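You operate a simulated robot arm through the tools that you are given. There is no shell and no other tool. Be economical: measure what you need, move in short steps, check, and stop when the job is done.

You run a simulated robot arm. Do the job below in one go: nothing can be reset, and whatever is moved stays where it is left.

## Task
Put the blue filter from the top of the tool cart on the desk top and the cream filter on the steel step. Fetch the chalk carton that says "blue" from the steel table top and set it on the steel step. Put the lamp carton labelled "amber" from the feed table before the yellow cover in the tray of the green shaker. Pull the grey drawer open. Do these in any order. Set down upright: filter, chalk carton, lamp carton.

It is judged by the outcome, as a careful person would: the job done as asked, and still so three seconds after it is handed in. It fails if anything else is knocked over, pushed out of place, dropped, spilled or broken. A push-on lid holds only when it is set on centred and level and pressed home; a screw cap is set on level and turned clockwise until tight.

## Robot
A 7-joint arm with a vacuum gripper on a trunk, on a base that drives. Base frame: it is fixed to the floor where the robot stands at the start and does not move with it; the origin is under the middle of the robot, x ahead of it, y to its left, z up. Lengths are in m, angles in rad, forces in N, time in s.
Its first joint turns from -2.601 to 2.601 rad. Places, roughly: chalk carton [0.75, 1.25, 0.75]; desk top [-0.1, -2.4, 0.9]; filter [0.75, 0.25, 1]; grey drawer [-1.5, -2.3, 0.7]; lamp carton [-0.75, 3, 1]; steel step (24x36 cm) [-0.7, 1.04, 0.3]; tray of the green shaker (24x29 cm) [0.86, 4.24, 0.86]. Payload 1.06 kg.
Tool frame: the origin (TCP) lies in the middle of the cups' lips, and z points out of the cups. The gripper has 1 cup of 0.024 m across, covering 0.024 by 0.024 m (tool x, y); the bellows give 0.008 m. With the vacuum on, a cup seals on a smooth face that it is pressed against (1 to 4 N); it does not hold porous or soft things. The pull reaches 23 N.
Orientation is told as [roll, pitch, yaw] about the base's x, y, z axes, in that order, counted from this pose: with the cups facing straight down, the tool's x points along the base's -x, its y along +y and its z along -z.

## Interface
- The arm moves only by the tool apply_moves. Its argument "plan" is a list of rows, each an object (a shift or turn left out is 0, a gripper value left out holds the last) with "delta_rot": the turn, a rotation vector about the base's x, y, z in units of 5 degrees (1.0 is 5 degrees), a list of three; "translation": the shift along the base's x, y, z in units of 25 mm (1.0 is 25 mm), a list of three; "suction": the vacuum: 1 switches it on, 0 off. In form: [{"delta_rot": [rx, ry, rz], "translation": [x, y, z], "suction": suction}, ...]. A call has 1 to 20 rows; each row shifts and turns the commanded pose from where the row before left it. A call with a number of a shift or a turn outside -1 to 1 is refused whole. Each row takes 0.2 s and may step no farther than 0.05 m and 0.15 rad from the row before; otherwise, or with a gripper value out of range, the whole call is refused. Where a pose cannot be reached the arm comes as near as it can. A force on the tool above 40 N (or 10 N above the force at the start of the call, whichever is more), or a blocked arm, ends the call early, and 0.2 s more pass. The pull builds up within a second once a cup has sealed. Time passes only in rows, and 0.2 s behind the last, so rows that do not move give it time. The reply holds the time, the measured pose of the TCP, the force on the tool along the base axes and the pull of the vacuum, in the units named above and with some noise, with the torque about the TCP (base axes, N m) and any sound that the robot's microphone picked up.
- Cameras (640 x 400 px; columns grow to the right, rows downward): "scene" is now at [-0.0105, 0.2473, 1.5394]; the picture's right is [0.91, -0.41, 0.00], its down [-0.28, -0.62, -0.73] and it looks along [0.30, 0.67, -0.68] (base axes); focal length 214 px, centre (320, 200). "wrist" rides on the gripper at [0.078, 0.019, -0.096] in the tool frame; the picture's right is [-0.24, 0.97, 0.00], its down [-0.71, -0.17, -0.69] and it looks along [-0.67, -0.16, 0.73] (tool axes); focal length 243 px, centre (320, 200). There is no depth. A picture from a camera that has moved, and an enlarged one, comes with that camera's place and axes in the base frame and with its lens.
- camera(camera): a new picture of that camera. No time passes.
- lift_body(by): slides the trunk up (or, below 0, down) by that many m; the arm and the scene camera ride with it, the base frame stays. It gives what a move gives, with no picture.
- steer(legs): drives the robot by 1 to 6 legs, each [ahead, turn to the left] in m and rad, along the robot's own axes; the way and the turn of a leg run together, so that a leg with both is an arc; at most 1.5 m and 3.142 rad a leg. The arm and the cameras ride along, it lands a little off, and it stops where it bumps. It gives what a move gives.
- turn_head(pan, tilt): turns the head with the scene camera to pan (to the left, within 2.705 rad either way) and tilt (down, from -0.506 to 1.204), counted from straight ahead of the robot. It gives what a move gives.
- zoom(camera, box): a new picture of the part [left, top, right, bottom] of that camera's present view, enlarged. No time passes.
- sign_off(): hands the job in; it is judged then, once.

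Work in short steps. Places have to be worked out from the pictures, the camera data and where the tool is seen: move nearer, look again, correct. Check each grasp and each placing, and mend what went wrong. You have 165 turns and 112 pictures in all, those below and enlarged ones among them. Switch the vacuum off and draw the arm clear of the work before you hand the job in, unless the task says otherwise; then end with one line.

The tools are called after "Request:" as a command line: name --argument value ..., lists and objects as JSON in quotes. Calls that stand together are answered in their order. apply_moves: Moves the arm, as the interface text tells. Its arguments: {"type":"object","properties":{"plan":{"type":"array","items":{"type":"object","properties":{"delta_rot":{"type":"array","items":{"type":"number"}},"translation":{"type":"array","items":{"type":"number"}},"suction":{"type":"number"}}}}},"required":["plan"]} The other tools are called the same way: lift_body (by) slides the trunk up or down; steer (legs) drives the base; turn_head (pan, tilt) turns the head that bears the scene camera; camera (camera) takes a picture; zoom (camera, box) takes an enlarged picture of a part of a camera's view; sign_off () hands the job in.

At the start:

```text
time: 0.0
ee_pos: [0.0894, 0.6408, 1.1036]
tool_rot: [0.0, 0.0, 0.0]
wrist_force: [-0.2, 0.4, -0.2]
wrist_torque: [0.0, 0.04, -0.01]
pull: 0.1
trunk travel left (down, up): [-0.6, 0.11]
robot x, y, heading: [-0.0001, 0.0, 0.004]
head pan, tilt: [1.148, 0.747]
```

scene: 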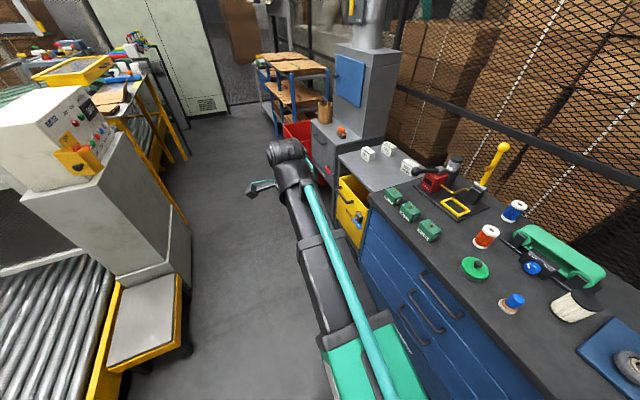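
wrist: 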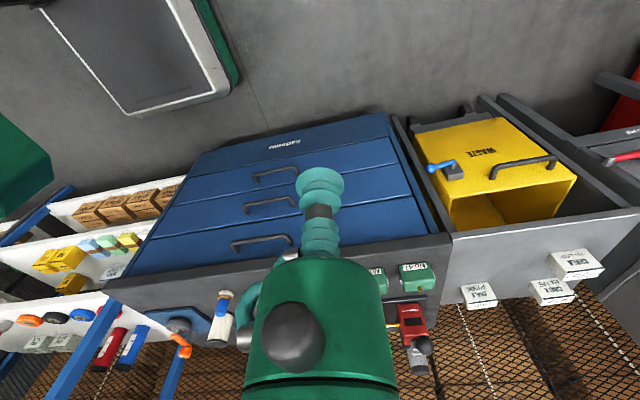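

I see the tool cart at the right with many small things, and white cartons on the steel table. I'll turn the head toward the cart to look closer.

Request:
turn_head --pan 0.5 --tilt 0.7

Request:
camera --camera "scene"

```text
time: 1.0
ee_pos: [0.0884, 0.6418, 1.1036]
tool_rot: [-0.001, 0.0, 0.0]
wrist_force: [0.5, 0.1, 0.7]
wrist_torque: [-0.01, 0.0, 0.02]
pull: 0.1
trunk travel left (down, up): [-0.6, 0.11]
robot x, y, heading: [0.0014, -0.0008, 0.003]
head pan, tilt: [0.499, 0.7]
```

```text
109 pictures are left
camera scene: at [0.03, 0.2123, 1.5433], right [0.48, -0.88, 0.0], down [-0.57, -0.31, -0.76], along [0.67, 0.37, -0.64], focal length 214 px, centre (320, 200)
```

scene: 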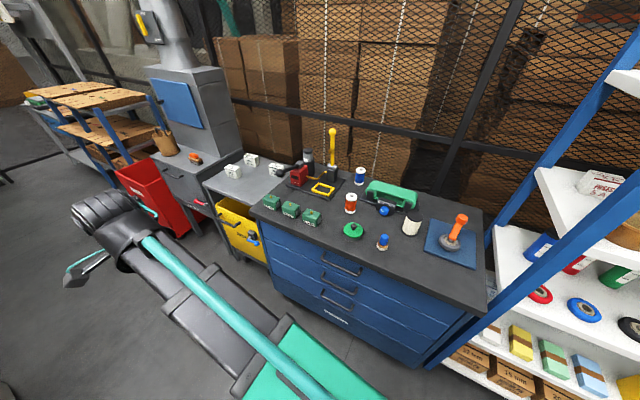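

Request:
zoom --camera "scene" --box '[240, 120, 500, 282]'

Request:
zoom --camera "scene" --box '[200, 130, 296, 190]'

```text
2.46 times, centred on (370, 201) of scene
camera zoom: at [0.03, 0.2123, 1.5433], right [0.48, -0.88, 0.0], down [-0.57, -0.31, -0.76], along [0.67, 0.37, -0.64], focal length 528 px, centre (197, 198)
```

zoom: 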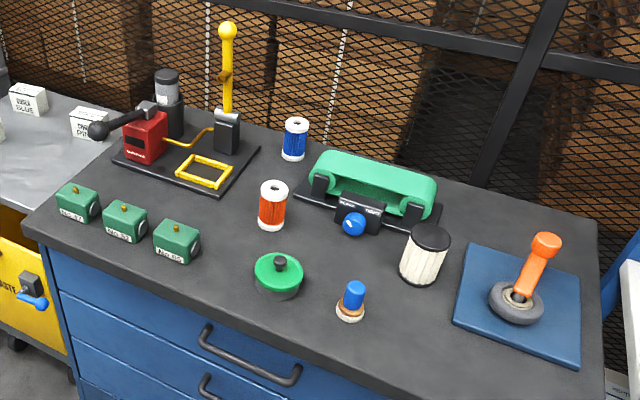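

```text
6.67 times, centred on (248, 160) of scene
camera zoom: at [0.03, 0.2123, 1.5433], right [0.48, -0.88, 0.0], down [-0.57, -0.31, -0.76], along [0.67, 0.37, -0.64], focal length 1430 px, centre (800, 467)
```

zoom: 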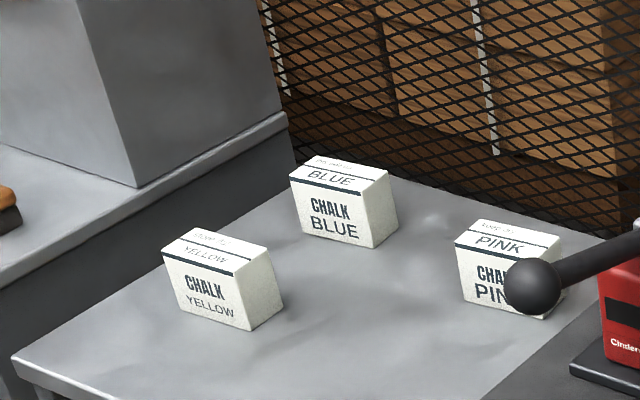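

Blue chalk carton is the rear middle one. I'll bring the wrist camera over the cart at height to identify the filters and measure.

Request:
apply_moves --plan '[{"translation": [1, -0.5, 1]}, {"translation": [1, -0.5, 1]}, {"translation": [1, -0.5, 1]}, {"translation": [1, -0.5, 1]}, {"translation": [1, -0.7, 0]}, {"translation": [1, -0.7, 0]}, {"translation": [1, -0.7, 0]}, {"translation": [1, -0.7, 0]}, {"translation": [1, -0.8, 0]}, {"translation": [1, -0.8, 0]}, {"translation": [1, -0.8, 0]}, {"translation": [1, -0.8, 0]}, {"translation": [1, -0.8, 0]}, {"translation": [1, -0.8, 0]}, {"translation": [1, -0.8, 0]}, {"translation": [1, -0.8, 0]}, {}]'

Request:
camera --camera "wrist"

Request:
camera --camera "scene"

```text
time: 4.6
ee_pos: [0.4907, 0.37, 1.1834]
tool_rot: [0.002, 0.0, 0.0]
wrist_force: [0.1, 0.1, 0.6]
wrist_torque: [-0.02, 0.0, -0.02]
pull: 0.0
out of reach, approached as far as the arm can: row 5, 6, 7, 8, 10
trunk travel left (down, up): [-0.6, 0.11]
robot x, y, heading: [-0.0002, -0.0006, -0.005]
head pan, tilt: [0.499, 0.7]
```

```text
106 pictures are left
camera wrist: at [0.4137, 0.389, 1.2783], right [0.23, 0.97, 0.0], down [0.71, -0.17, 0.69], along [0.67, -0.16, -0.73], focal length 243 px, centre (320, 200)
```

wrist: 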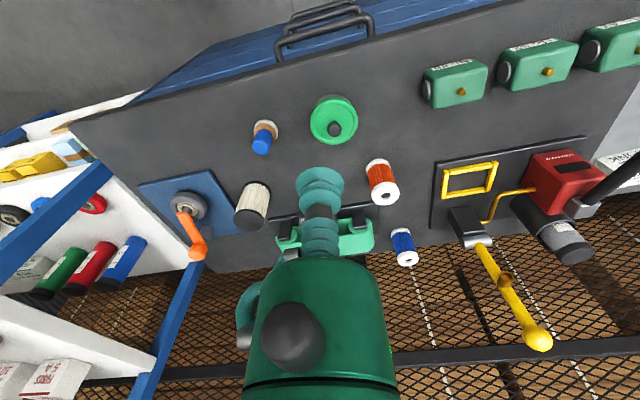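

```text
105 pictures are left
camera scene: at [0.0302, 0.2121, 1.5433], right [0.48, -0.88, 0.0], down [-0.57, -0.31, -0.76], along [0.67, 0.37, -0.64], focal length 214 px, centre (320, 200)
```

scene: 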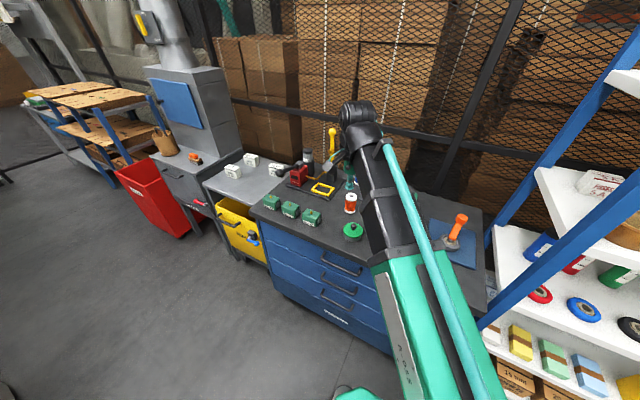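

I'll enlarge the wrist view on the cylinders.

Request:
zoom --camera "wrist" --box '[220, 90, 460, 280]'

```text
2.11 times, centred on (340, 185) of wrist
camera zoom: at [0.4137, 0.389, 1.2783], right [0.23, 0.97, 0.0], down [0.71, -0.17, 0.69], along [0.67, -0.16, -0.73], focal length 511 px, centre (278, 232)
```

zoom: 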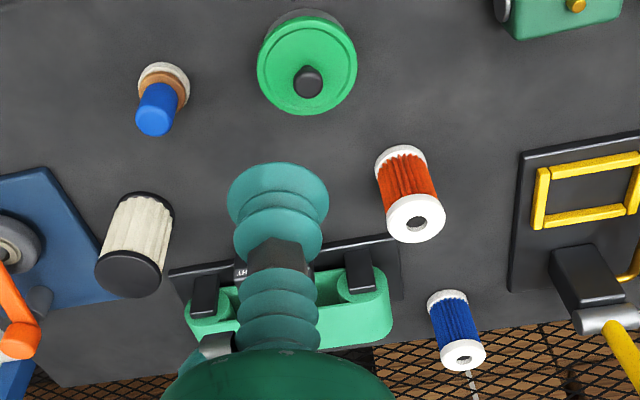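

The filters are the pleated cylinders: cream with a black cap, blue with a holed white cap. I'll reposition the robot to about (0.05, 0.8), from where cart, chalk table and step are all in reach.

Request:
steer --legs '[[0, 1.5], [0.78, 0], [0, -0.4]]'

Request:
turn_head --pan -1.2 --tilt 0.75

Request:
camera --camera "scene"

```text
time: 13.7
ee_pos: [-0.0201, 1.393, 1.1824]
tool_rot: [-0.001, 0.001, 1.07]
wrist_force: [0.8, -0.1, -0.1]
wrist_torque: [0.0, 0.05, 0.01]
pull: 0.1
trunk travel left (down, up): [-0.6, 0.11]
robot x, y, heading: [0.0695, 0.7804, 1.07]
head pan, tilt: [0.499, 0.7]
```

```text
time: 15.4
ee_pos: [-0.0202, 1.392, 1.1827]
tool_rot: [-0.001, 0.0, 1.071]
wrist_force: [0.7, -0.6, 0.2]
wrist_torque: [0.0, 0.0, 0.0]
pull: 0.0
trunk travel left (down, up): [-0.6, 0.11]
robot x, y, heading: [0.0671, 0.7843, 1.073]
head pan, tilt: [-1.201, 0.75]
```

```text
103 pictures are left
camera scene: at [-0.0188, 0.8165, 1.5391], right [-0.13, -0.99, 0.0], down [-0.68, 0.09, -0.73], along [0.73, -0.09, -0.68], focal length 214 px, centre (320, 200)
```

scene: 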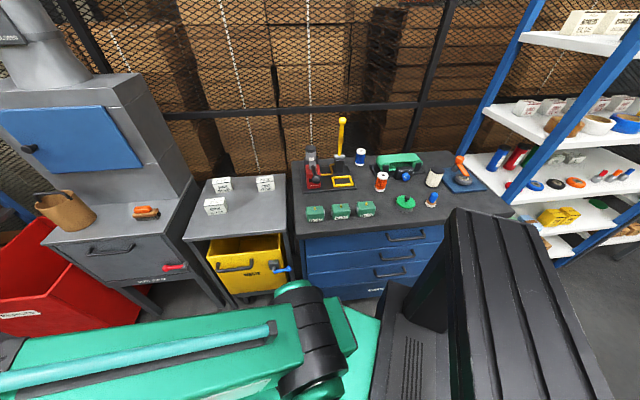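

Good view of both tables. Enlarging to measure filters and cartons.

Request:
zoom --camera "scene" --box '[340, 130, 500, 230]'

Request:
zoom --camera "scene" --box '[180, 150, 340, 250]'

```text
4.00 times, centred on (420, 180) of scene
camera zoom: at [-0.0188, 0.8165, 1.5391], right [-0.13, -0.99, 0.0], down [-0.68, 0.09, -0.73], along [0.73, -0.09, -0.68], focal length 858 px, centre (-80, 280)
```

zoom: 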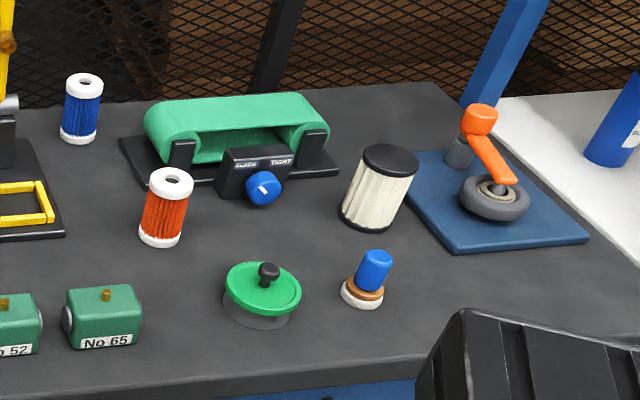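

```text
4.00 times, centred on (260, 200) of scene
camera zoom: at [-0.0188, 0.8165, 1.5391], right [-0.13, -0.99, 0.0], down [-0.68, 0.09, -0.73], along [0.73, -0.09, -0.68], focal length 858 px, centre (560, 200)
```

zoom: 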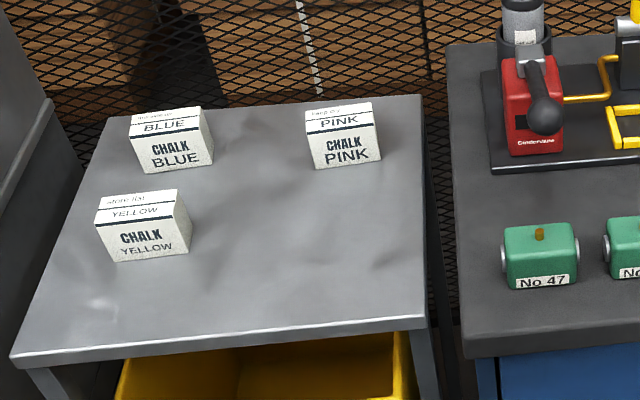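

Cream cap estimated at (0.73, 0.173, 0.962), cart top ~0.88. I'll turn the base to carry the arm round to the cart.

Request:
steer --legs '[[0, -1.7]]'

Request:
turn_head --pan 0.3 --tilt 0.75

Request:
camera --camera "scene"

```text
time: 20.0
ee_pos: [0.6846, 0.7787, 1.1838]
tool_rot: [0.0, -0.001, -0.655]
wrist_force: [-0.3, -0.7, 0.1]
wrist_torque: [-0.03, 0.02, -0.04]
pull: 0.1
trunk travel left (down, up): [-0.6, 0.11]
robot x, y, heading: [0.0705, 0.786, -0.653]
head pan, tilt: [-1.201, 0.75]
```

```text
time: 21.6
ee_pos: [0.6833, 0.7784, 1.182]
tool_rot: [-0.001, 0.001, -0.654]
wrist_force: [0.2, 0.8, 0.2]
wrist_torque: [0.0, 0.06, 0.02]
pull: 0.1
trunk travel left (down, up): [-0.6, 0.11]
robot x, y, heading: [0.0714, 0.7844, -0.661]
head pan, tilt: [0.3, 0.75]
```

```text
100 pictures are left
camera scene: at [0.2154, 0.9189, 1.5391], right [-0.35, -0.94, 0.0], down [-0.64, 0.24, -0.73], along [0.69, -0.25, -0.68], focal length 214 px, centre (320, 200)
```

scene: 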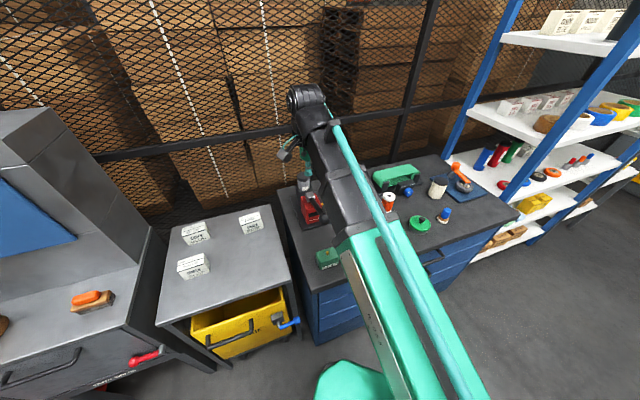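

Sweeping the tool along the cart to above the cream filter.

Request:
apply_moves --plan '[{"translation": [-0.6, -1, 0]}, {"translation": [-0.6, -1, 0]}, {"translation": [-0.6, -1, 0]}, {"translation": [-0.3, -1, 0]}, {"translation": [-0.2, -1, 0]}, {"translation": [0, -1, 0]}, {"translation": [0, -1, 0]}, {"translation": [0, -1, 0]}, {"translation": [0, -1, 0]}, {"translation": [0.2, -1, -0.3]}, {"translation": [0.2, -1, -0.3]}, {"translation": [0.3, -1, -0.3]}, {"translation": [0.3, -1, -0.3]}, {"translation": [0.3, -1, -0.3]}, {"translation": [0.3, -1, -0.3]}, {"translation": [0.4, -1, -0.3]}, {"translation": [0.4, -1, -0.3]}, {"translation": [0.4, -1, -0.3]}, {"translation": [0.4, -1, -0.3]}, {}]'

Request:
camera --camera "wrist"

```text
time: 25.8
ee_pos: [0.7133, 0.3049, 1.0935]
tool_rot: [0.001, -0.001, -0.653]
wrist_force: [0.3, 0.2, 0.0]
wrist_torque: [-0.03, 0.0, -0.03]
pull: 0.0
out of reach, approached as far as the arm can: row 2, 3
trunk travel left (down, up): [-0.6, 0.11]
robot x, y, heading: [0.067, 0.7844, -0.652]
head pan, tilt: [0.3, 0.75]
```

```text
99 pictures are left
camera wrist: at [0.663, 0.3676, 1.1885], right [0.78, 0.63, 0.0], down [0.46, -0.57, 0.69], along [0.43, -0.53, -0.73], focal length 243 px, centre (320, 200)
```

wrist: 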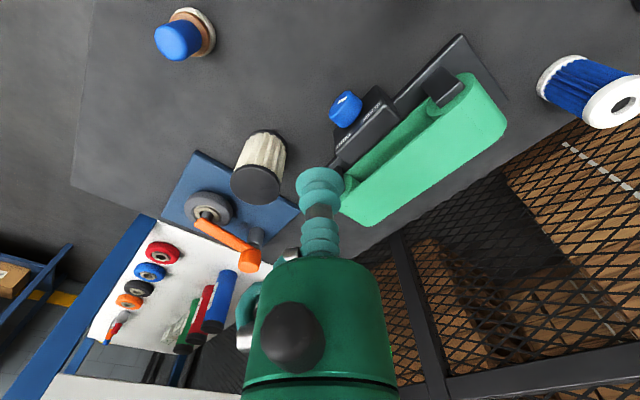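

Wrist view confirms the cap at about (0.722, 0.177, 0.962). Move above and lower.

Request:
apply_moves --plan '[{"translation": [0.1, -1, 0]}, {"translation": [0.1, -1, 0]}, {"translation": [0.1, -1, -0.5]}, {"translation": [0.1, -1, -0.7]}, {"translation": [0, -1, -1]}, {"translation": [0, -0.1, -1]}, {"translation": [0, 0, -0.9], "suction": 1}, {}]'

Request:
camera --camera "wrist"

```text
time: 27.6
ee_pos: [0.7244, 0.1748, 0.991]
tool_rot: [-0.002, -0.002, -0.655]
wrist_force: [-0.8, -0.5, 0.4]
wrist_torque: [-0.01, 0.01, 0.0]
pull: 0.0
trunk travel left (down, up): [-0.6, 0.11]
robot x, y, heading: [0.0688, 0.7852, -0.649]
head pan, tilt: [0.3, 0.75]
```

```text
98 pictures are left
camera wrist: at [0.6741, 0.2383, 1.0878], right [0.78, 0.63, 0.0], down [0.46, -0.57, 0.69], along [0.43, -0.53, -0.73], focal length 243 px, centre (320, 200)
```

wrist: 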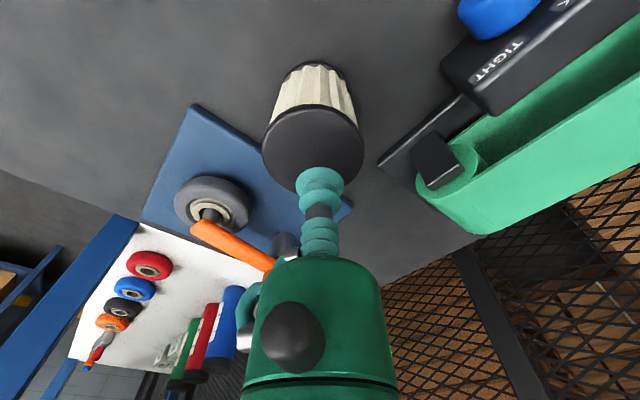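

Nearly centred; shift 5 mm and descend until contact.

Request:
apply_moves --plan '[{"translation": [-0.2, 0, -0.4]}, {"translation": [0, 0, -0.4]}, {"translation": [0, 0, -0.2]}, {"translation": [0, 0, -0.1]}, {"translation": [0, 0, -0.1]}, {}, {}]'

```text
time: 29.2
ee_pos: [0.7179, 0.176, 0.9638]
tool_rot: [0.001, -0.003, -0.655]
wrist_force: [4.9, -2.5, 18.1]
wrist_torque: [0.01, -0.03, -0.02]
pull: 23.6
trunk travel left (down, up): [-0.6, 0.11]
robot x, y, heading: [0.0691, 0.783, -0.651]
head pan, tilt: [0.3, 0.75]
```

Sealed (pull 23.6). Lifting.

Request:
apply_moves --plan '[{"translation": [0, 0, 0.3]}, {"translation": [0, 0, 0.6]}, {"translation": [0, 0, 1]}, {"translation": [0, 0, 1]}, {"translation": [0, 0, 1]}, {"translation": [0, 0, 1]}, {"translation": [0, 0, 1]}, {"translation": [0, 0, 1]}, {"translation": [0, 0, 1]}, {}]'

Request:
camera --camera "wrist"

```text
time: 31.4
ee_pos: [0.7182, 0.176, 1.1601]
tool_rot: [0.0, -0.001, -0.656]
wrist_force: [-0.4, -0.8, -1.0]
wrist_torque: [0.02, -0.05, 0.0]
pull: 22.9
trunk travel left (down, up): [-0.6, 0.11]
robot x, y, heading: [0.069, 0.7817, -0.654]
head pan, tilt: [0.3, 0.75]
```

```text
97 pictures are left
camera wrist: at [0.6679, 0.2386, 1.2558], right [0.78, 0.63, 0.0], down [0.46, -0.57, 0.69], along [0.43, -0.53, -0.73], focal length 243 px, centre (320, 200)
```

wrist: 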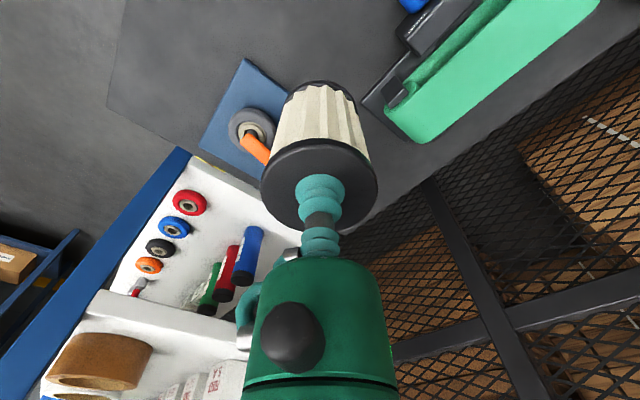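

Held. Retract radially, then turn the base clockwise to face the step.

Request:
apply_moves --plan '[{"translation": [-0.9, 0.9, 0]}, {"translation": [-0.9, 0.9, 0]}, {"translation": [-0.9, 0.9, 0]}, {"translation": [-0.9, 0.9, 0]}, {"translation": [-0.9, 0.9, 0]}, {"translation": [-0.9, 0.9, 0]}, {}]'

Request:
steer --legs '[[0, -2.7]]'

Request:
turn_head --pan 0.2 --tilt 0.9

Request:
camera --camera "scene"

Request:
camera --camera "wrist"

```text
time: 33.0
ee_pos: [0.5831, 0.3132, 1.1586]
tool_rot: [0.0, 0.0, -0.656]
wrist_force: [0.0, 0.9, -0.6]
wrist_torque: [-0.02, 0.03, -0.03]
pull: 22.9
trunk travel left (down, up): [-0.6, 0.11]
robot x, y, heading: [0.0654, 0.7822, -0.652]
head pan, tilt: [0.3, 0.75]
```

```text
time: 39.7
ee_pos: [-0.5991, 0.9845, 1.1593]
tool_rot: [-0.002, 0.001, 2.937]
wrist_force: [-0.6, -0.5, -0.7]
wrist_torque: [0.02, -0.02, 0.02]
pull: 23.0
trunk travel left (down, up): [-0.6, 0.11]
robot x, y, heading: [0.0663, 0.7805, 2.94]
head pan, tilt: [0.3, 0.75]
```

```text
time: 40.4
ee_pos: [-0.599, 0.9836, 1.1585]
tool_rot: [0.0, 0.0, 2.939]
wrist_force: [-0.1, 0.0, -0.7]
wrist_torque: [-0.03, -0.03, -0.02]
pull: 23.3
trunk travel left (down, up): [-0.6, 0.11]
robot x, y, heading: [0.0734, 0.7866, 2.933]
head pan, tilt: [0.201, 0.901]
```

```text
96 pictures are left
camera scene: at [0.0043, 0.6096, 1.5272], right [0.0, 1.0, 0.0], down [0.78, 0.0, -0.62], along [-0.62, 0.0, -0.78], focal length 214 px, centre (320, 200)
```

scene: 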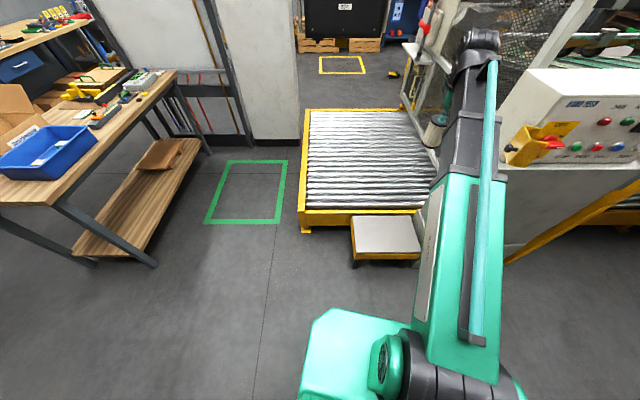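

```text
95 pictures are left
camera wrist: at [-0.5251, 0.9499, 1.2544], right [-0.43, -0.9, 0.0], down [-0.66, 0.31, 0.69], along [-0.62, 0.29, -0.73], focal length 243 px, centre (320, 200)
```

wrist: 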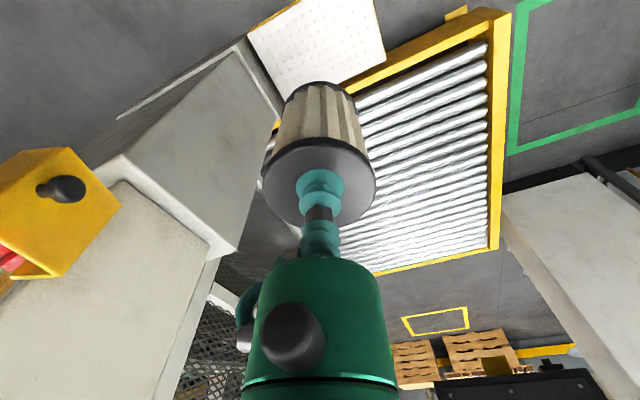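

The step spans about x −0.81…−0.57, y 0.86…1.22. Shift the filter to (-0.68, 0.945) and lower the trunk.

Request:
apply_moves --plan '[{"translation": [-1, -0.5, 0]}, {"translation": [-1, -0.5, 0]}, {"translation": [-1, -0.5, 0]}, {}]'

Request:
lift_body --by -0.3

Request:
lift_body --by -0.3

Request:
camera --camera "wrist"

Request:
camera --camera "scene"

```text
time: 41.4
ee_pos: [-0.6767, 0.9455, 1.1599]
tool_rot: [-0.001, 0.001, 2.937]
wrist_force: [-0.2, 0.3, -0.5]
wrist_torque: [0.03, 0.01, 0.01]
pull: 22.6
trunk travel left (down, up): [-0.6, 0.11]
robot x, y, heading: [0.0671, 0.7802, 2.941]
head pan, tilt: [0.201, 0.901]
```

```text
time: 44.4
ee_pos: [-0.6744, 0.9448, 0.8603]
tool_rot: [0.001, 0.0, 2.937]
wrist_force: [-0.4, -0.3, -0.4]
wrist_torque: [-0.01, -0.04, 0.01]
pull: 23.1
trunk travel left (down, up): [-0.3, 0.41]
robot x, y, heading: [0.0683, 0.7866, 2.937]
head pan, tilt: [0.201, 0.901]
```

```text
time: 47.4
ee_pos: [-0.6741, 0.9454, 0.5603]
tool_rot: [-0.002, 0.002, 2.938]
wrist_force: [0.2, 0.2, -0.9]
wrist_torque: [0.02, -0.04, 0.0]
pull: 22.7
trunk travel left (down, up): [0.0, 0.71]
robot x, y, heading: [0.0685, 0.7872, 2.939]
head pan, tilt: [0.201, 0.901]
```

```text
94 pictures are left
camera wrist: at [-0.6009, 0.9119, 0.6559], right [-0.43, -0.9, 0.0], down [-0.66, 0.31, 0.69], along [-0.62, 0.29, -0.73], focal length 243 px, centre (320, 200)
```

wrist: 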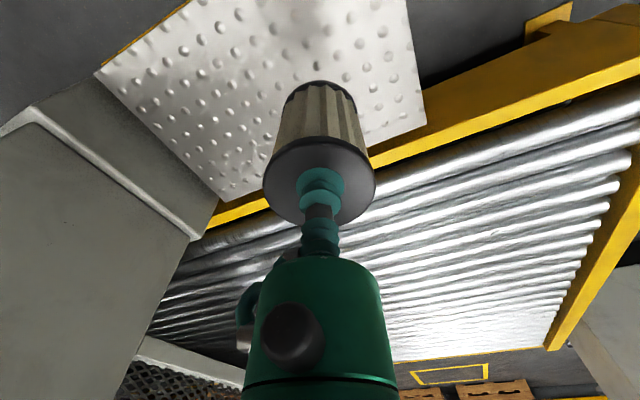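

```text
93 pictures are left
camera scene: at [0.0043, 0.6097, 0.9272], right [0.0, 1.0, 0.0], down [0.78, 0.0, -0.62], along [-0.62, 0.0, -0.78], focal length 214 px, centre (320, 200)
```

scene: 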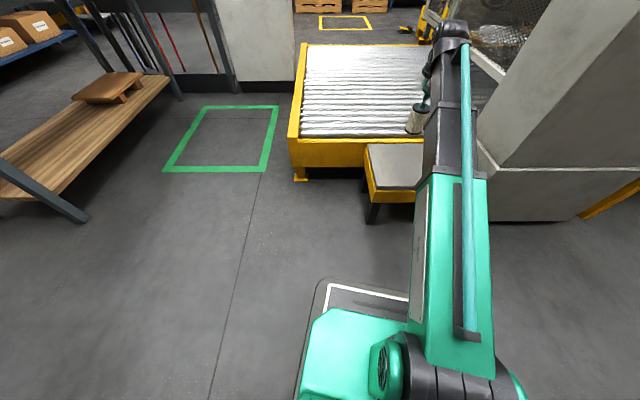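

Step measured at x −0.83…−0.56, y 0.84…1.23. Descend to just above and then slowly until contact.

Request:
apply_moves --plan '[{"translation": [-0.6, 0, -1]}, {"translation": [0, 0, -1]}, {"translation": [0, 0, -1]}, {"translation": [0, 0, -1]}, {"translation": [0, 0, -1]}, {"translation": [0, 0, -1]}, {}]'

Request:
camera --camera "scene"

```text
time: 49.0
ee_pos: [-0.6891, 0.946, 0.4094]
tool_rot: [0.0, 0.0, 2.939]
wrist_force: [0.0, 0.1, -0.3]
wrist_torque: [0.0, 0.0, 0.01]
pull: 22.8
trunk travel left (down, up): [0.0, 0.71]
robot x, y, heading: [0.0666, 0.7839, 2.938]
head pan, tilt: [0.201, 0.901]
```

```text
92 pictures are left
camera scene: at [0.0043, 0.6097, 0.9272], right [0.0, 1.0, 0.0], down [0.78, 0.0, -0.62], along [-0.62, 0.0, -0.78], focal length 214 px, centre (320, 200)
```

scene: 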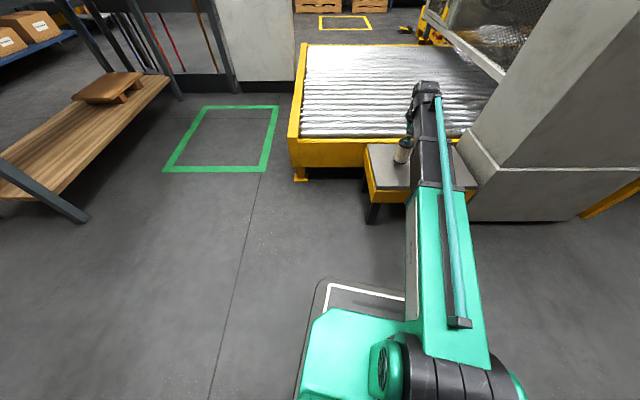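

Request:
apply_moves --plan '[{"translation": [0, 0, -0.3]}, {"translation": [0, 0, -0.2]}, {"translation": [0, 0, -0.2]}, {"translation": [0, 0, -0.15]}, {"translation": [0, 0, -0.15]}, {}]'

```text
time: 50.4
ee_pos: [-0.6903, 0.9462, 0.3861]
tool_rot: [0.0, -0.004, 2.94]
wrist_force: [-3.6, 0.4, 17.0]
wrist_torque: [-0.04, -0.04, -0.04]
pull: 22.8
trunk travel left (down, up): [0.0, 0.71]
robot x, y, heading: [0.0697, 0.7856, 2.937]
head pan, tilt: [0.201, 0.901]
```

Contact (17 N). Release the vacuum, wait, then rise straight up.

Request:
apply_moves --plan '[{"translation": [0, 0, 0.15], "suction": 0}, {}, {}, {}, {"translation": [0, 0, 0.2]}, {"translation": [0, 0, 0.4]}, {"translation": [0, 0, 1]}, {"translation": [0, 0, 1]}, {"translation": [0, 0, 1]}, {"translation": [0, 0, 1]}, {"translation": [0, 0, 1]}, {}]'

Request:
camera --camera "wrist"

```text
time: 53.0
ee_pos: [-0.6893, 0.9477, 0.5287]
tool_rot: [-0.002, 0.001, 2.94]
wrist_force: [-0.6, 0.1, 0.0]
wrist_torque: [-0.01, 0.0, -0.04]
pull: 0.1
trunk travel left (down, up): [0.0, 0.71]
robot x, y, heading: [0.0701, 0.7834, 2.941]
head pan, tilt: [0.201, 0.901]
```

```text
91 pictures are left
camera wrist: at [-0.6162, 0.9137, 0.6242], right [-0.43, -0.9, 0.0], down [-0.66, 0.31, 0.69], along [-0.62, 0.29, -0.73], focal length 243 px, centre (320, 200)
```

wrist: 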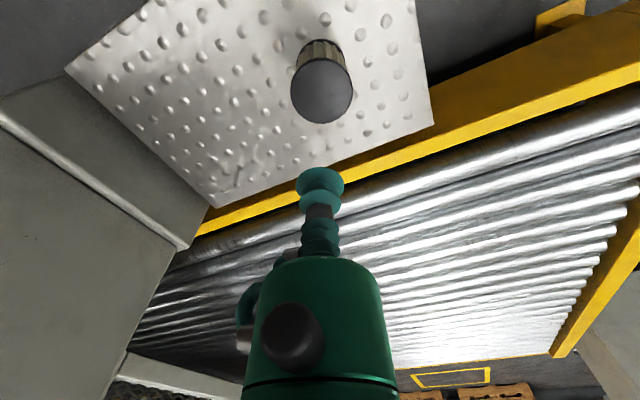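

Cream filter is standing on the step. Raise the trunk, retract, and turn (via −y side, away from the pedestal) to face the chalk table.

Request:
lift_body --by 0.6

Request:
apply_moves --plan '[{"translation": [1, -0.2, 0.5]}, {"translation": [1, -0.2, 0.5]}, {"translation": [1, -0.2, 0.5]}, {"translation": [1, -0.2, 0]}, {"translation": [1, -0.2, 0]}, {}]'

Request:
steer --legs '[[0, 2.0], [0, 1.75]]'

Request:
turn_head --pan 0.3 --tilt 0.75

Request:
camera --camera "wrist"

```text
refused: 0.6 is not a number from -0.4 to 0.4
```

```text
time: 54.4
ee_pos: [-0.5636, 0.9188, 0.5672]
tool_rot: [0.0, 0.0, 2.937]
wrist_force: [-0.3, 0.2, -0.5]
wrist_torque: [0.0, -0.01, 0.02]
pull: 0.0
trunk travel left (down, up): [0.0, 0.71]
robot x, y, heading: [0.0695, 0.7823, 2.941]
head pan, tilt: [0.201, 0.901]
```

```text
time: 61.3
ee_pos: [0.466, 0.2701, 0.5674]
tool_rot: [-0.012, -0.003, -0.906]
wrist_force: [-1.8, -2.7, 0.8]
wrist_torque: [0.21, -0.16, 0.01]
pull: 0.1
trunk travel left (down, up): [0.0, 0.71]
robot x, y, heading: [0.0698, 0.7858, -0.896]
head pan, tilt: [0.201, 0.901]
stopped in leg 2: the force on the tool passed its limit at 112 N (the readings are from after the stop); the commanded pose is now the measured one
```

```text
time: 62.0
ee_pos: [0.4657, 0.2705, 0.5661]
tool_rot: [-0.013, -0.004, -0.906]
wrist_force: [-5.9, -5.6, 2.7]
wrist_torque: [0.52, -0.52, 0.01]
pull: 0.1
trunk travel left (down, up): [0.0, 0.71]
robot x, y, heading: [0.0695, 0.7843, -0.894]
head pan, tilt: [0.3, 0.75]
```

```text
90 pictures are left
camera wrist: at [0.434, 0.3454, 0.6611], right [0.91, 0.41, -0.01], down [0.31, -0.66, 0.69], along [0.28, -0.63, -0.72], focal length 243 px, centre (320, 200)
```

wrist: 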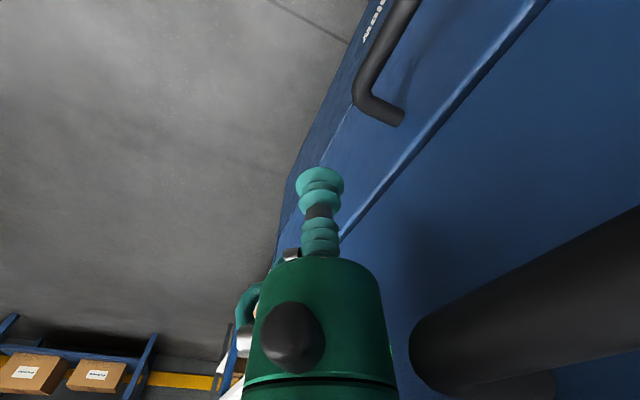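

The trunk lift was refused, so the tool touched the cart's drawer front at low height. I'll back the turn off, raise the trunk in two steps, and inspect.

Request:
steer --legs '[[0, -0.5]]'

Request:
lift_body --by 0.35

Request:
lift_body --by 0.3

Request:
turn_head --pan 0.9 --tilt 0.7

Request:
camera --camera "scene"

```text
time: 63.8
ee_pos: [0.1746, 0.1443, 0.5678]
tool_rot: [-0.013, -0.004, -1.401]
wrist_force: [0.7, -0.2, -0.2]
wrist_torque: [-0.03, 0.02, 0.0]
pull: 0.0
trunk travel left (down, up): [0.0, 0.71]
robot x, y, heading: [0.068, 0.7837, -1.387]
head pan, tilt: [0.3, 0.75]
```

```text
time: 67.2
ee_pos: [0.1742, 0.1444, 0.9164]
tool_rot: [-0.014, -0.006, -1.4]
wrist_force: [-0.4, -0.6, 1.0]
wrist_torque: [-0.01, 0.01, 0.06]
pull: 0.1
trunk travel left (down, up): [-0.35, 0.36]
robot x, y, heading: [0.069, 0.7844, -1.383]
head pan, tilt: [0.3, 0.75]
```

```text
time: 70.2
ee_pos: [0.174, 0.1445, 1.2165]
tool_rot: [-0.013, -0.005, -1.401]
wrist_force: [0.4, -0.1, -0.3]
wrist_torque: [-0.03, 0.01, 0.02]
pull: 0.0
trunk travel left (down, up): [-0.65, 0.06]
robot x, y, heading: [0.069, 0.7793, -1.387]
head pan, tilt: [0.3, 0.75]
```

```text
time: 71.2
ee_pos: [0.1752, 0.1442, 1.2161]
tool_rot: [-0.013, -0.006, -1.402]
wrist_force: [-0.5, -0.3, 0.1]
wrist_torque: [0.03, -0.01, 0.02]
pull: 0.1
trunk travel left (down, up): [-0.65, 0.06]
robot x, y, heading: [0.0699, 0.7825, -1.388]
head pan, tilt: [0.901, 0.7]
```

```text
89 pictures are left
camera scene: at [0.3038, 0.8205, 1.5933], right [-0.47, -0.88, 0.0], down [-0.57, 0.3, -0.76], along [0.68, -0.36, -0.64], focal length 214 px, centre (320, 200)
```

scene: 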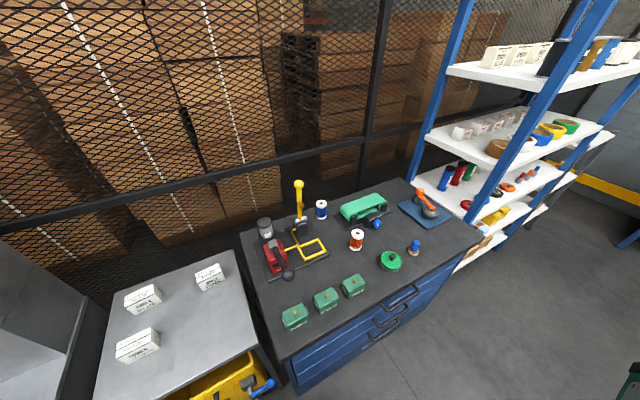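

Nothing was upset. Now turn toward the chalk table at safe height.

Request:
steer --legs '[[0, 1.8]]'

Request:
apply_moves --plan '[{"delta_rot": [0.1, 0.1, 0]}, {}]'

Request:
camera --camera "wrist"

```text
time: 76.0
ee_pos: [0.6673, 1.0347, 1.2166]
tool_rot: [-0.014, -0.006, 0.402]
wrist_force: [-1.0, -0.1, -0.2]
wrist_torque: [0.0, -0.01, 0.0]
pull: 0.1
trunk travel left (down, up): [-0.65, 0.06]
robot x, y, heading: [0.0648, 0.7817, 0.42]
head pan, tilt: [0.901, 0.7]
```

```text
time: 76.5
ee_pos: [0.6682, 1.0349, 1.2164]
tool_rot: [-0.002, -0.001, 0.402]
wrist_force: [0.2, -0.1, 0.4]
wrist_torque: [0.04, 0.0, 0.01]
pull: 0.0
trunk travel left (down, up): [-0.65, 0.06]
robot x, y, heading: [0.0648, 0.7817, 0.414]
head pan, tilt: [0.901, 0.7]
```

```text
88 pictures are left
camera wrist: at [0.5889, 1.022, 1.3121], right [-0.16, 0.99, 0.0], down [0.72, 0.12, 0.69], along [0.68, 0.11, -0.73], focal length 243 px, centre (320, 200)
```

wrist: 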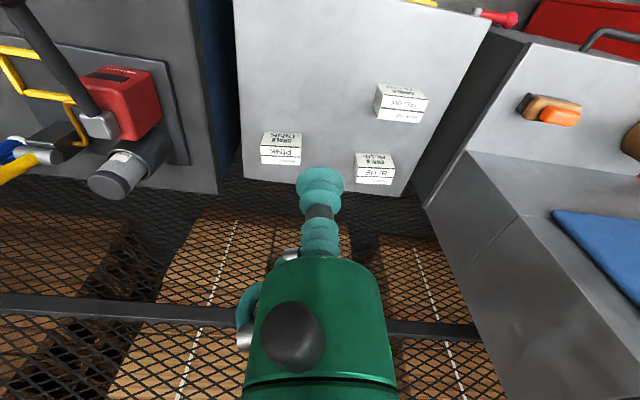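

Blue carton top centre ≈ (0.90, 1.20, 0.875), consistent. Move over it and look.

Request:
apply_moves --plan '[{"translation": [0.93, 0.66, -1]}, {"translation": [0.93, 0.66, -1]}, {"translation": [0.93, 0.66, -1]}, {"translation": [0.93, 0.66, -1]}, {"translation": [0.93, 0.66, -1]}, {"translation": [0.93, 0.66, -1]}, {"translation": [0.93, 0.66, -1]}, {"translation": [0.93, 0.66, -1]}, {"translation": [0.93, 0.66, -1]}, {"translation": [0.8, 0.66, -1]}, {}]'

Request:
camera --camera "wrist"

```text
time: 79.0
ee_pos: [0.8977, 1.1968, 0.9677]
tool_rot: [-0.001, 0.001, 0.402]
wrist_force: [0.0, 0.2, 0.3]
wrist_torque: [0.01, -0.01, 0.0]
pull: 0.0
trunk travel left (down, up): [-0.65, 0.06]
robot x, y, heading: [0.0676, 0.7875, 0.415]
head pan, tilt: [0.901, 0.7]
```

```text
87 pictures are left
camera wrist: at [0.8183, 1.1842, 1.0633], right [-0.16, 0.99, 0.0], down [0.72, 0.12, 0.69], along [0.68, 0.11, -0.73], focal length 243 px, centre (320, 200)
```

wrist: 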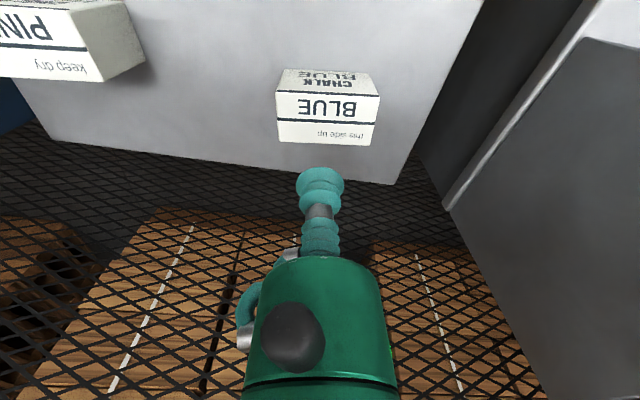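

Carton top centre ≈ (0.906, 1.205). Shift and descend with vacuum on.

Request:
apply_moves --plan '[{"translation": [0.3, 0.3, -1], "suction": 1}, {"translation": [0, 0, -1]}, {"translation": [0, 0, -0.6]}, {"translation": [0, 0, -0.4]}, {"translation": [0, 0, -0.2]}, {"translation": [0, 0, -0.2]}, {"translation": [0, 0, -0.2]}, {}]'

Request:
camera --camera "wrist"

```text
time: 80.8
ee_pos: [0.9037, 1.2064, 0.8772]
tool_rot: [-0.002, -0.001, 0.403]
wrist_force: [-0.1, 0.6, -0.5]
wrist_torque: [0.03, 0.0, 0.02]
pull: 0.1
trunk travel left (down, up): [-0.65, 0.06]
robot x, y, heading: [0.0682, 0.7833, 0.413]
head pan, tilt: [0.901, 0.7]
```

```text
86 pictures are left
camera wrist: at [0.8251, 1.194, 0.9725], right [-0.16, 0.99, 0.0], down [0.72, 0.12, 0.69], along [0.68, 0.11, -0.73], focal length 243 px, centre (320, 200)
```

wrist: 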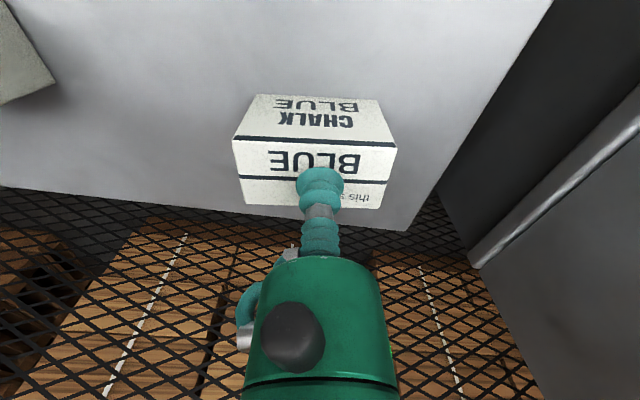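

Well centred. Continue down gently.

Request:
apply_moves --plan '[{"translation": [0, 0, -0.15]}, {"translation": [0, 0, -0.15]}, {"translation": [0, 0, -0.15]}, {}, {}]'

```text
time: 82.0
ee_pos: [0.9042, 1.2072, 0.8656]
tool_rot: [-0.001, 0.001, 0.402]
wrist_force: [-0.3, -0.5, 1.5]
wrist_torque: [0.01, -0.01, -0.01]
pull: 23.4
trunk travel left (down, up): [-0.65, 0.06]
robot x, y, heading: [0.068, 0.7841, 0.416]
head pan, tilt: [0.901, 0.7]
```

Sealed. Lift and retract.

Request:
apply_moves --plan '[{"translation": [0, 0, 0.4]}, {"translation": [0, 0, 1]}, {"translation": [0, 0, 1]}, {"translation": [0, 0, 1]}, {"translation": [0, 0, 1]}, {"translation": [0, 0, 1]}, {"translation": [-1, -0.5, 1]}, {"translation": [-1, -0.5, 1]}, {"translation": [-1, -0.5, 1]}, {"translation": [-1, -0.5, 1]}, {"translation": [-1, -0.5, 1]}, {"translation": [-1, -0.5, 1]}, {"translation": [-1, -0.5, 1]}, {"translation": [-1, -0.5, 0]}, {"translation": [-1, -0.5, 0]}, {"translation": [-1, -0.5, 0]}, {}]'

Request:
camera --camera "wrist"

```text
time: 85.5
ee_pos: [0.6533, 1.082, 1.1772]
tool_rot: [-0.003, -0.001, 0.402]
wrist_force: [-0.3, 0.1, -1.0]
wrist_torque: [0.02, -0.01, -0.01]
pull: 22.7
trunk travel left (down, up): [-0.65, 0.06]
robot x, y, heading: [0.0702, 0.7866, 0.411]
head pan, tilt: [0.901, 0.7]
```

```text
85 pictures are left
camera wrist: at [0.5761, 1.0694, 1.272], right [-0.16, 0.99, 0.0], down [0.72, 0.12, 0.69], along [0.68, 0.11, -0.73], focal length 243 px, centre (320, 200)
```

wrist: 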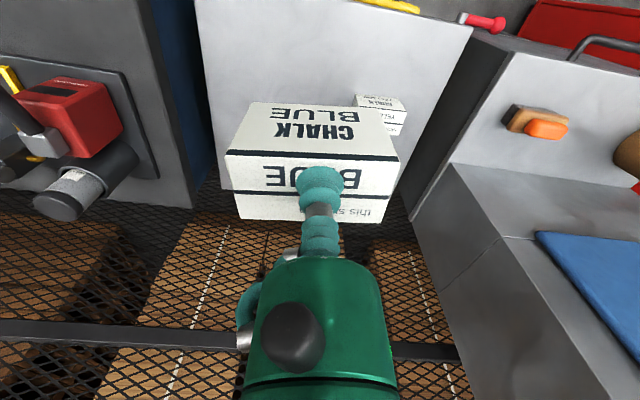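

Carton held level. Turn clockwise toward the step.

Request:
steer --legs '[[0, -2.0], [0, -1.78]]'

Request:
camera --camera "wrist"

```text
time: 95.1
ee_pos: [-0.5745, 0.9198, 1.1765]
tool_rot: [-0.003, 0.001, 2.866]
wrist_force: [0.9, -1.2, -1.1]
wrist_torque: [0.02, -0.02, -0.01]
pull: 23.4
trunk travel left (down, up): [-0.65, 0.06]
robot x, y, heading: [0.0663, 0.784, 2.879]
head pan, tilt: [0.901, 0.7]
```

```text
84 pictures are left
camera wrist: at [-0.5031, 0.8802, 1.2719], right [-0.49, -0.87, 0.0], down [-0.64, 0.36, 0.69], along [-0.6, 0.34, -0.73], focal length 243 px, centre (320, 200)
```

wrist: 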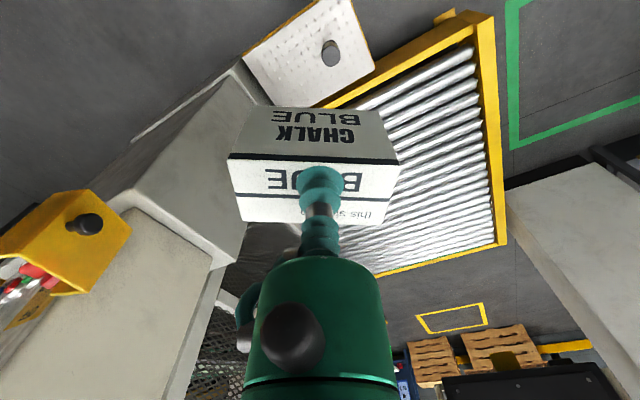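

Lower the trunk in two steps, staying above the cream filter's height.

Request:
lift_body --by -0.3

Request:
lift_body --by -0.3

Request:
turn_head --pan 0.25 --tilt 0.8

Request:
apply_moves --plan '[{"translation": [-0.6, 1, 0]}, {"translation": [-0.6, 1, 0]}, {"translation": [-0.6, 1, 0]}, {"translation": [-0.6, 1, 0]}, {"translation": [-0.6, 1, 0]}, {"translation": [-0.6, 1, 0]}, {"translation": [-0.6, 0.6, 0]}, {}]'

Request:
camera --camera "scene"

Request:
camera --camera "wrist"

```text
time: 98.1
ee_pos: [-0.5737, 0.9198, 0.8765]
tool_rot: [-0.001, 0.0, 2.867]
wrist_force: [-0.3, 0.2, -1.6]
wrist_torque: [0.01, 0.03, 0.02]
pull: 22.5
trunk travel left (down, up): [-0.35, 0.36]
robot x, y, heading: [0.0678, 0.7836, 2.881]
head pan, tilt: [0.901, 0.7]
```

```text
time: 101.1
ee_pos: [-0.5749, 0.9189, 0.5754]
tool_rot: [-0.003, 0.0, 2.865]
wrist_force: [0.5, -0.8, -1.7]
wrist_torque: [-0.03, -0.02, 0.02]
pull: 22.5
trunk travel left (down, up): [-0.05, 0.66]
robot x, y, heading: [0.0723, 0.788, 2.883]
head pan, tilt: [0.901, 0.7]
```

```text
time: 102.2
ee_pos: [-0.5736, 0.9206, 0.5759]
tool_rot: [-0.003, -0.001, 2.864]
wrist_force: [0.1, -0.2, -1.4]
wrist_torque: [0.03, -0.05, -0.01]
pull: 22.5
trunk travel left (down, up): [-0.05, 0.66]
robot x, y, heading: [0.0655, 0.7835, 2.878]
head pan, tilt: [0.25, 0.799]
```

```text
time: 104.0
ee_pos: [-0.6795, 1.0832, 0.5773]
tool_rot: [0.0, -0.001, 2.866]
wrist_force: [0.2, 0.2, -1.0]
wrist_torque: [-0.03, -0.03, 0.0]
pull: 22.7
trunk travel left (down, up): [-0.05, 0.66]
robot x, y, heading: [0.0674, 0.7836, 2.886]
head pan, tilt: [0.25, 0.799]
```

```text
83 pictures are left
camera scene: at [-0.0115, 0.6104, 0.9851], right [0.01, 1.0, 0.0], down [0.72, -0.01, -0.7], along [-0.7, 0.01, -0.72], focal length 214 px, centre (320, 200)
```

scene: 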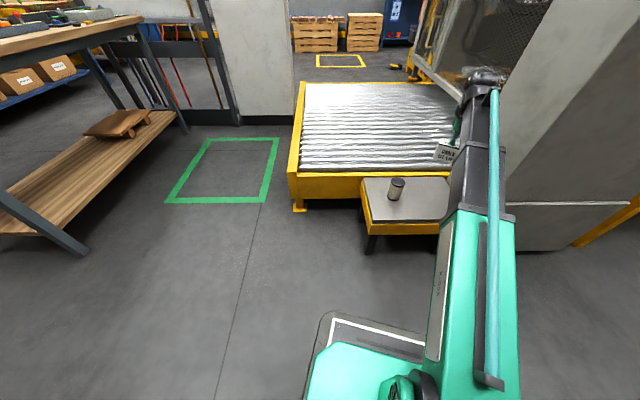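

```text
82 pictures are left
camera wrist: at [-0.6082, 1.0449, 0.6726], right [-0.49, -0.87, 0.0], down [-0.63, 0.36, 0.69], along [-0.6, 0.34, -0.73], focal length 243 px, centre (320, 200)
```

wrist: 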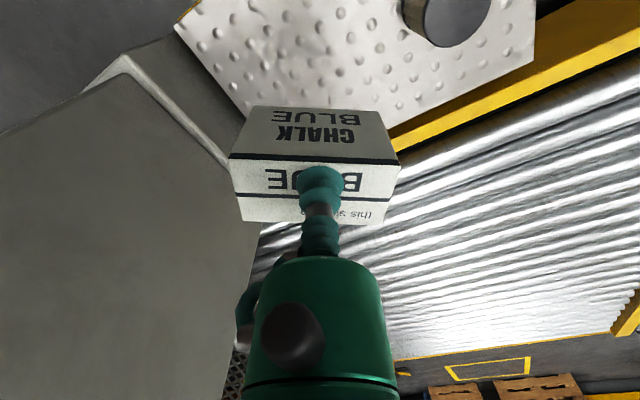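

Positioned above the step at (-0.68, 1.083). Descend, slowly near the end.

Request:
apply_moves --plan '[{"translation": [0, 0, -1]}, {"translation": [0, 0, -1]}, {"translation": [0, 0, -1]}, {"translation": [0, 0, -1]}, {"translation": [0, 0, -1]}, {"translation": [0, 0, -1]}, {}]'

Request:
camera --camera "wrist"

```text
time: 105.5
ee_pos: [-0.6786, 1.0843, 0.4254]
tool_rot: [-0.002, 0.0, 2.866]
wrist_force: [0.3, -0.6, -1.1]
wrist_torque: [-0.04, -0.03, 0.04]
pull: 22.5
trunk travel left (down, up): [-0.05, 0.66]
robot x, y, heading: [0.0669, 0.7825, 2.879]
head pan, tilt: [0.25, 0.799]
```

```text
81 pictures are left
camera wrist: at [-0.6077, 1.0455, 0.5207], right [-0.49, -0.87, 0.0], down [-0.63, 0.36, 0.69], along [-0.6, 0.34, -0.73], focal length 243 px, centre (320, 200)
```

wrist: 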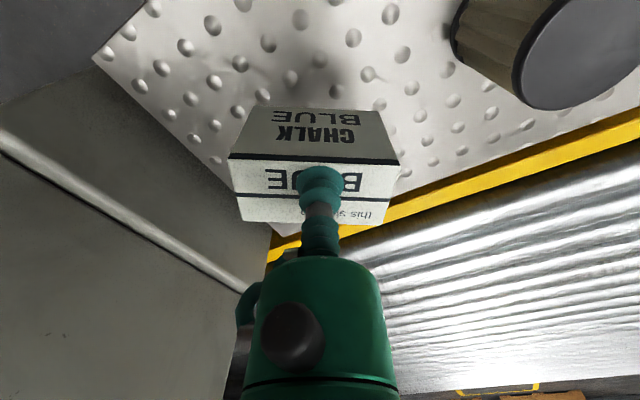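

Request:
apply_moves --plan '[{"translation": [0, 0, -0.4]}, {"translation": [0, 0, -0.4]}, {"translation": [0, 0, -0.2]}, {"translation": [0, 0, -0.2]}, {}]'

```text
time: 106.8
ee_pos: [-0.6779, 1.0842, 0.3963]
tool_rot: [0.0, 0.0, 2.865]
wrist_force: [-0.3, 0.5, -0.8]
wrist_torque: [-0.04, 0.0, -0.03]
pull: 22.8
trunk travel left (down, up): [-0.05, 0.66]
robot x, y, heading: [0.0692, 0.7846, 2.881]
head pan, tilt: [0.25, 0.799]
```

Request:
apply_moves --plan '[{"translation": [0, 0, -0.2]}, {"translation": [0, 0, -0.2]}, {"translation": [0, 0, -0.2]}, {}]'

```text
time: 107.8
ee_pos: [-0.6783, 1.0863, 0.3805]
tool_rot: [-0.002, 0.001, 2.867]
wrist_force: [1.2, -0.4, -1.9]
wrist_torque: [-0.03, 0.0, -0.02]
pull: 22.8
trunk travel left (down, up): [-0.05, 0.66]
robot x, y, heading: [0.0727, 0.7802, 2.882]
head pan, tilt: [0.25, 0.799]
```

Request:
apply_moves --plan '[{"translation": [0, 0, -0.2]}, {"translation": [0, 0, -0.2]}, {}]'

Request:
camera --camera "wrist"

```text
time: 108.5
ee_pos: [-0.6786, 1.0852, 0.3718]
tool_rot: [-0.001, 0.0, 2.867]
wrist_force: [0.1, -0.5, -2.3]
wrist_torque: [-0.04, -0.01, -0.02]
pull: 23.3
trunk travel left (down, up): [-0.05, 0.66]
robot x, y, heading: [0.0722, 0.7814, 2.879]
head pan, tilt: [0.25, 0.799]
```

```text
80 pictures are left
camera wrist: at [-0.6085, 1.0463, 0.4668], right [-0.49, -0.87, 0.0], down [-0.64, 0.36, 0.69], along [-0.6, 0.34, -0.73], focal length 243 px, centre (320, 200)
```

wrist: 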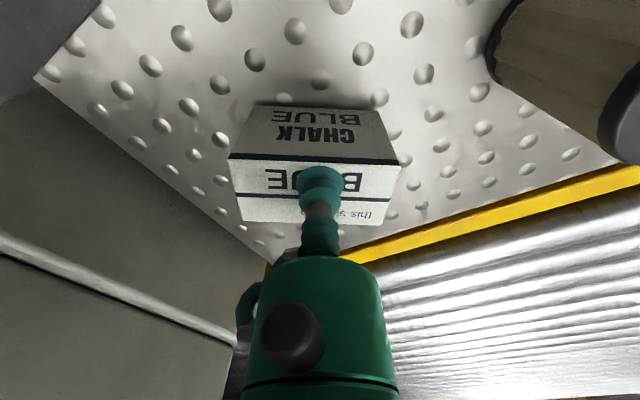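

Very near; continue in small steps.

Request:
apply_moves --plan '[{"translation": [0, 0, -0.15]}, {"translation": [0, 0, -0.15]}, {}]'

```text
time: 109.3
ee_pos: [-0.68, 1.0854, 0.3648]
tool_rot: [-0.002, -0.002, 2.865]
wrist_force: [2.3, 0.6, 8.5]
wrist_torque: [-0.02, -0.01, -0.02]
pull: 23.0
trunk travel left (down, up): [-0.05, 0.66]
robot x, y, heading: [0.0692, 0.7823, 2.88]
head pan, tilt: [0.25, 0.799]
```

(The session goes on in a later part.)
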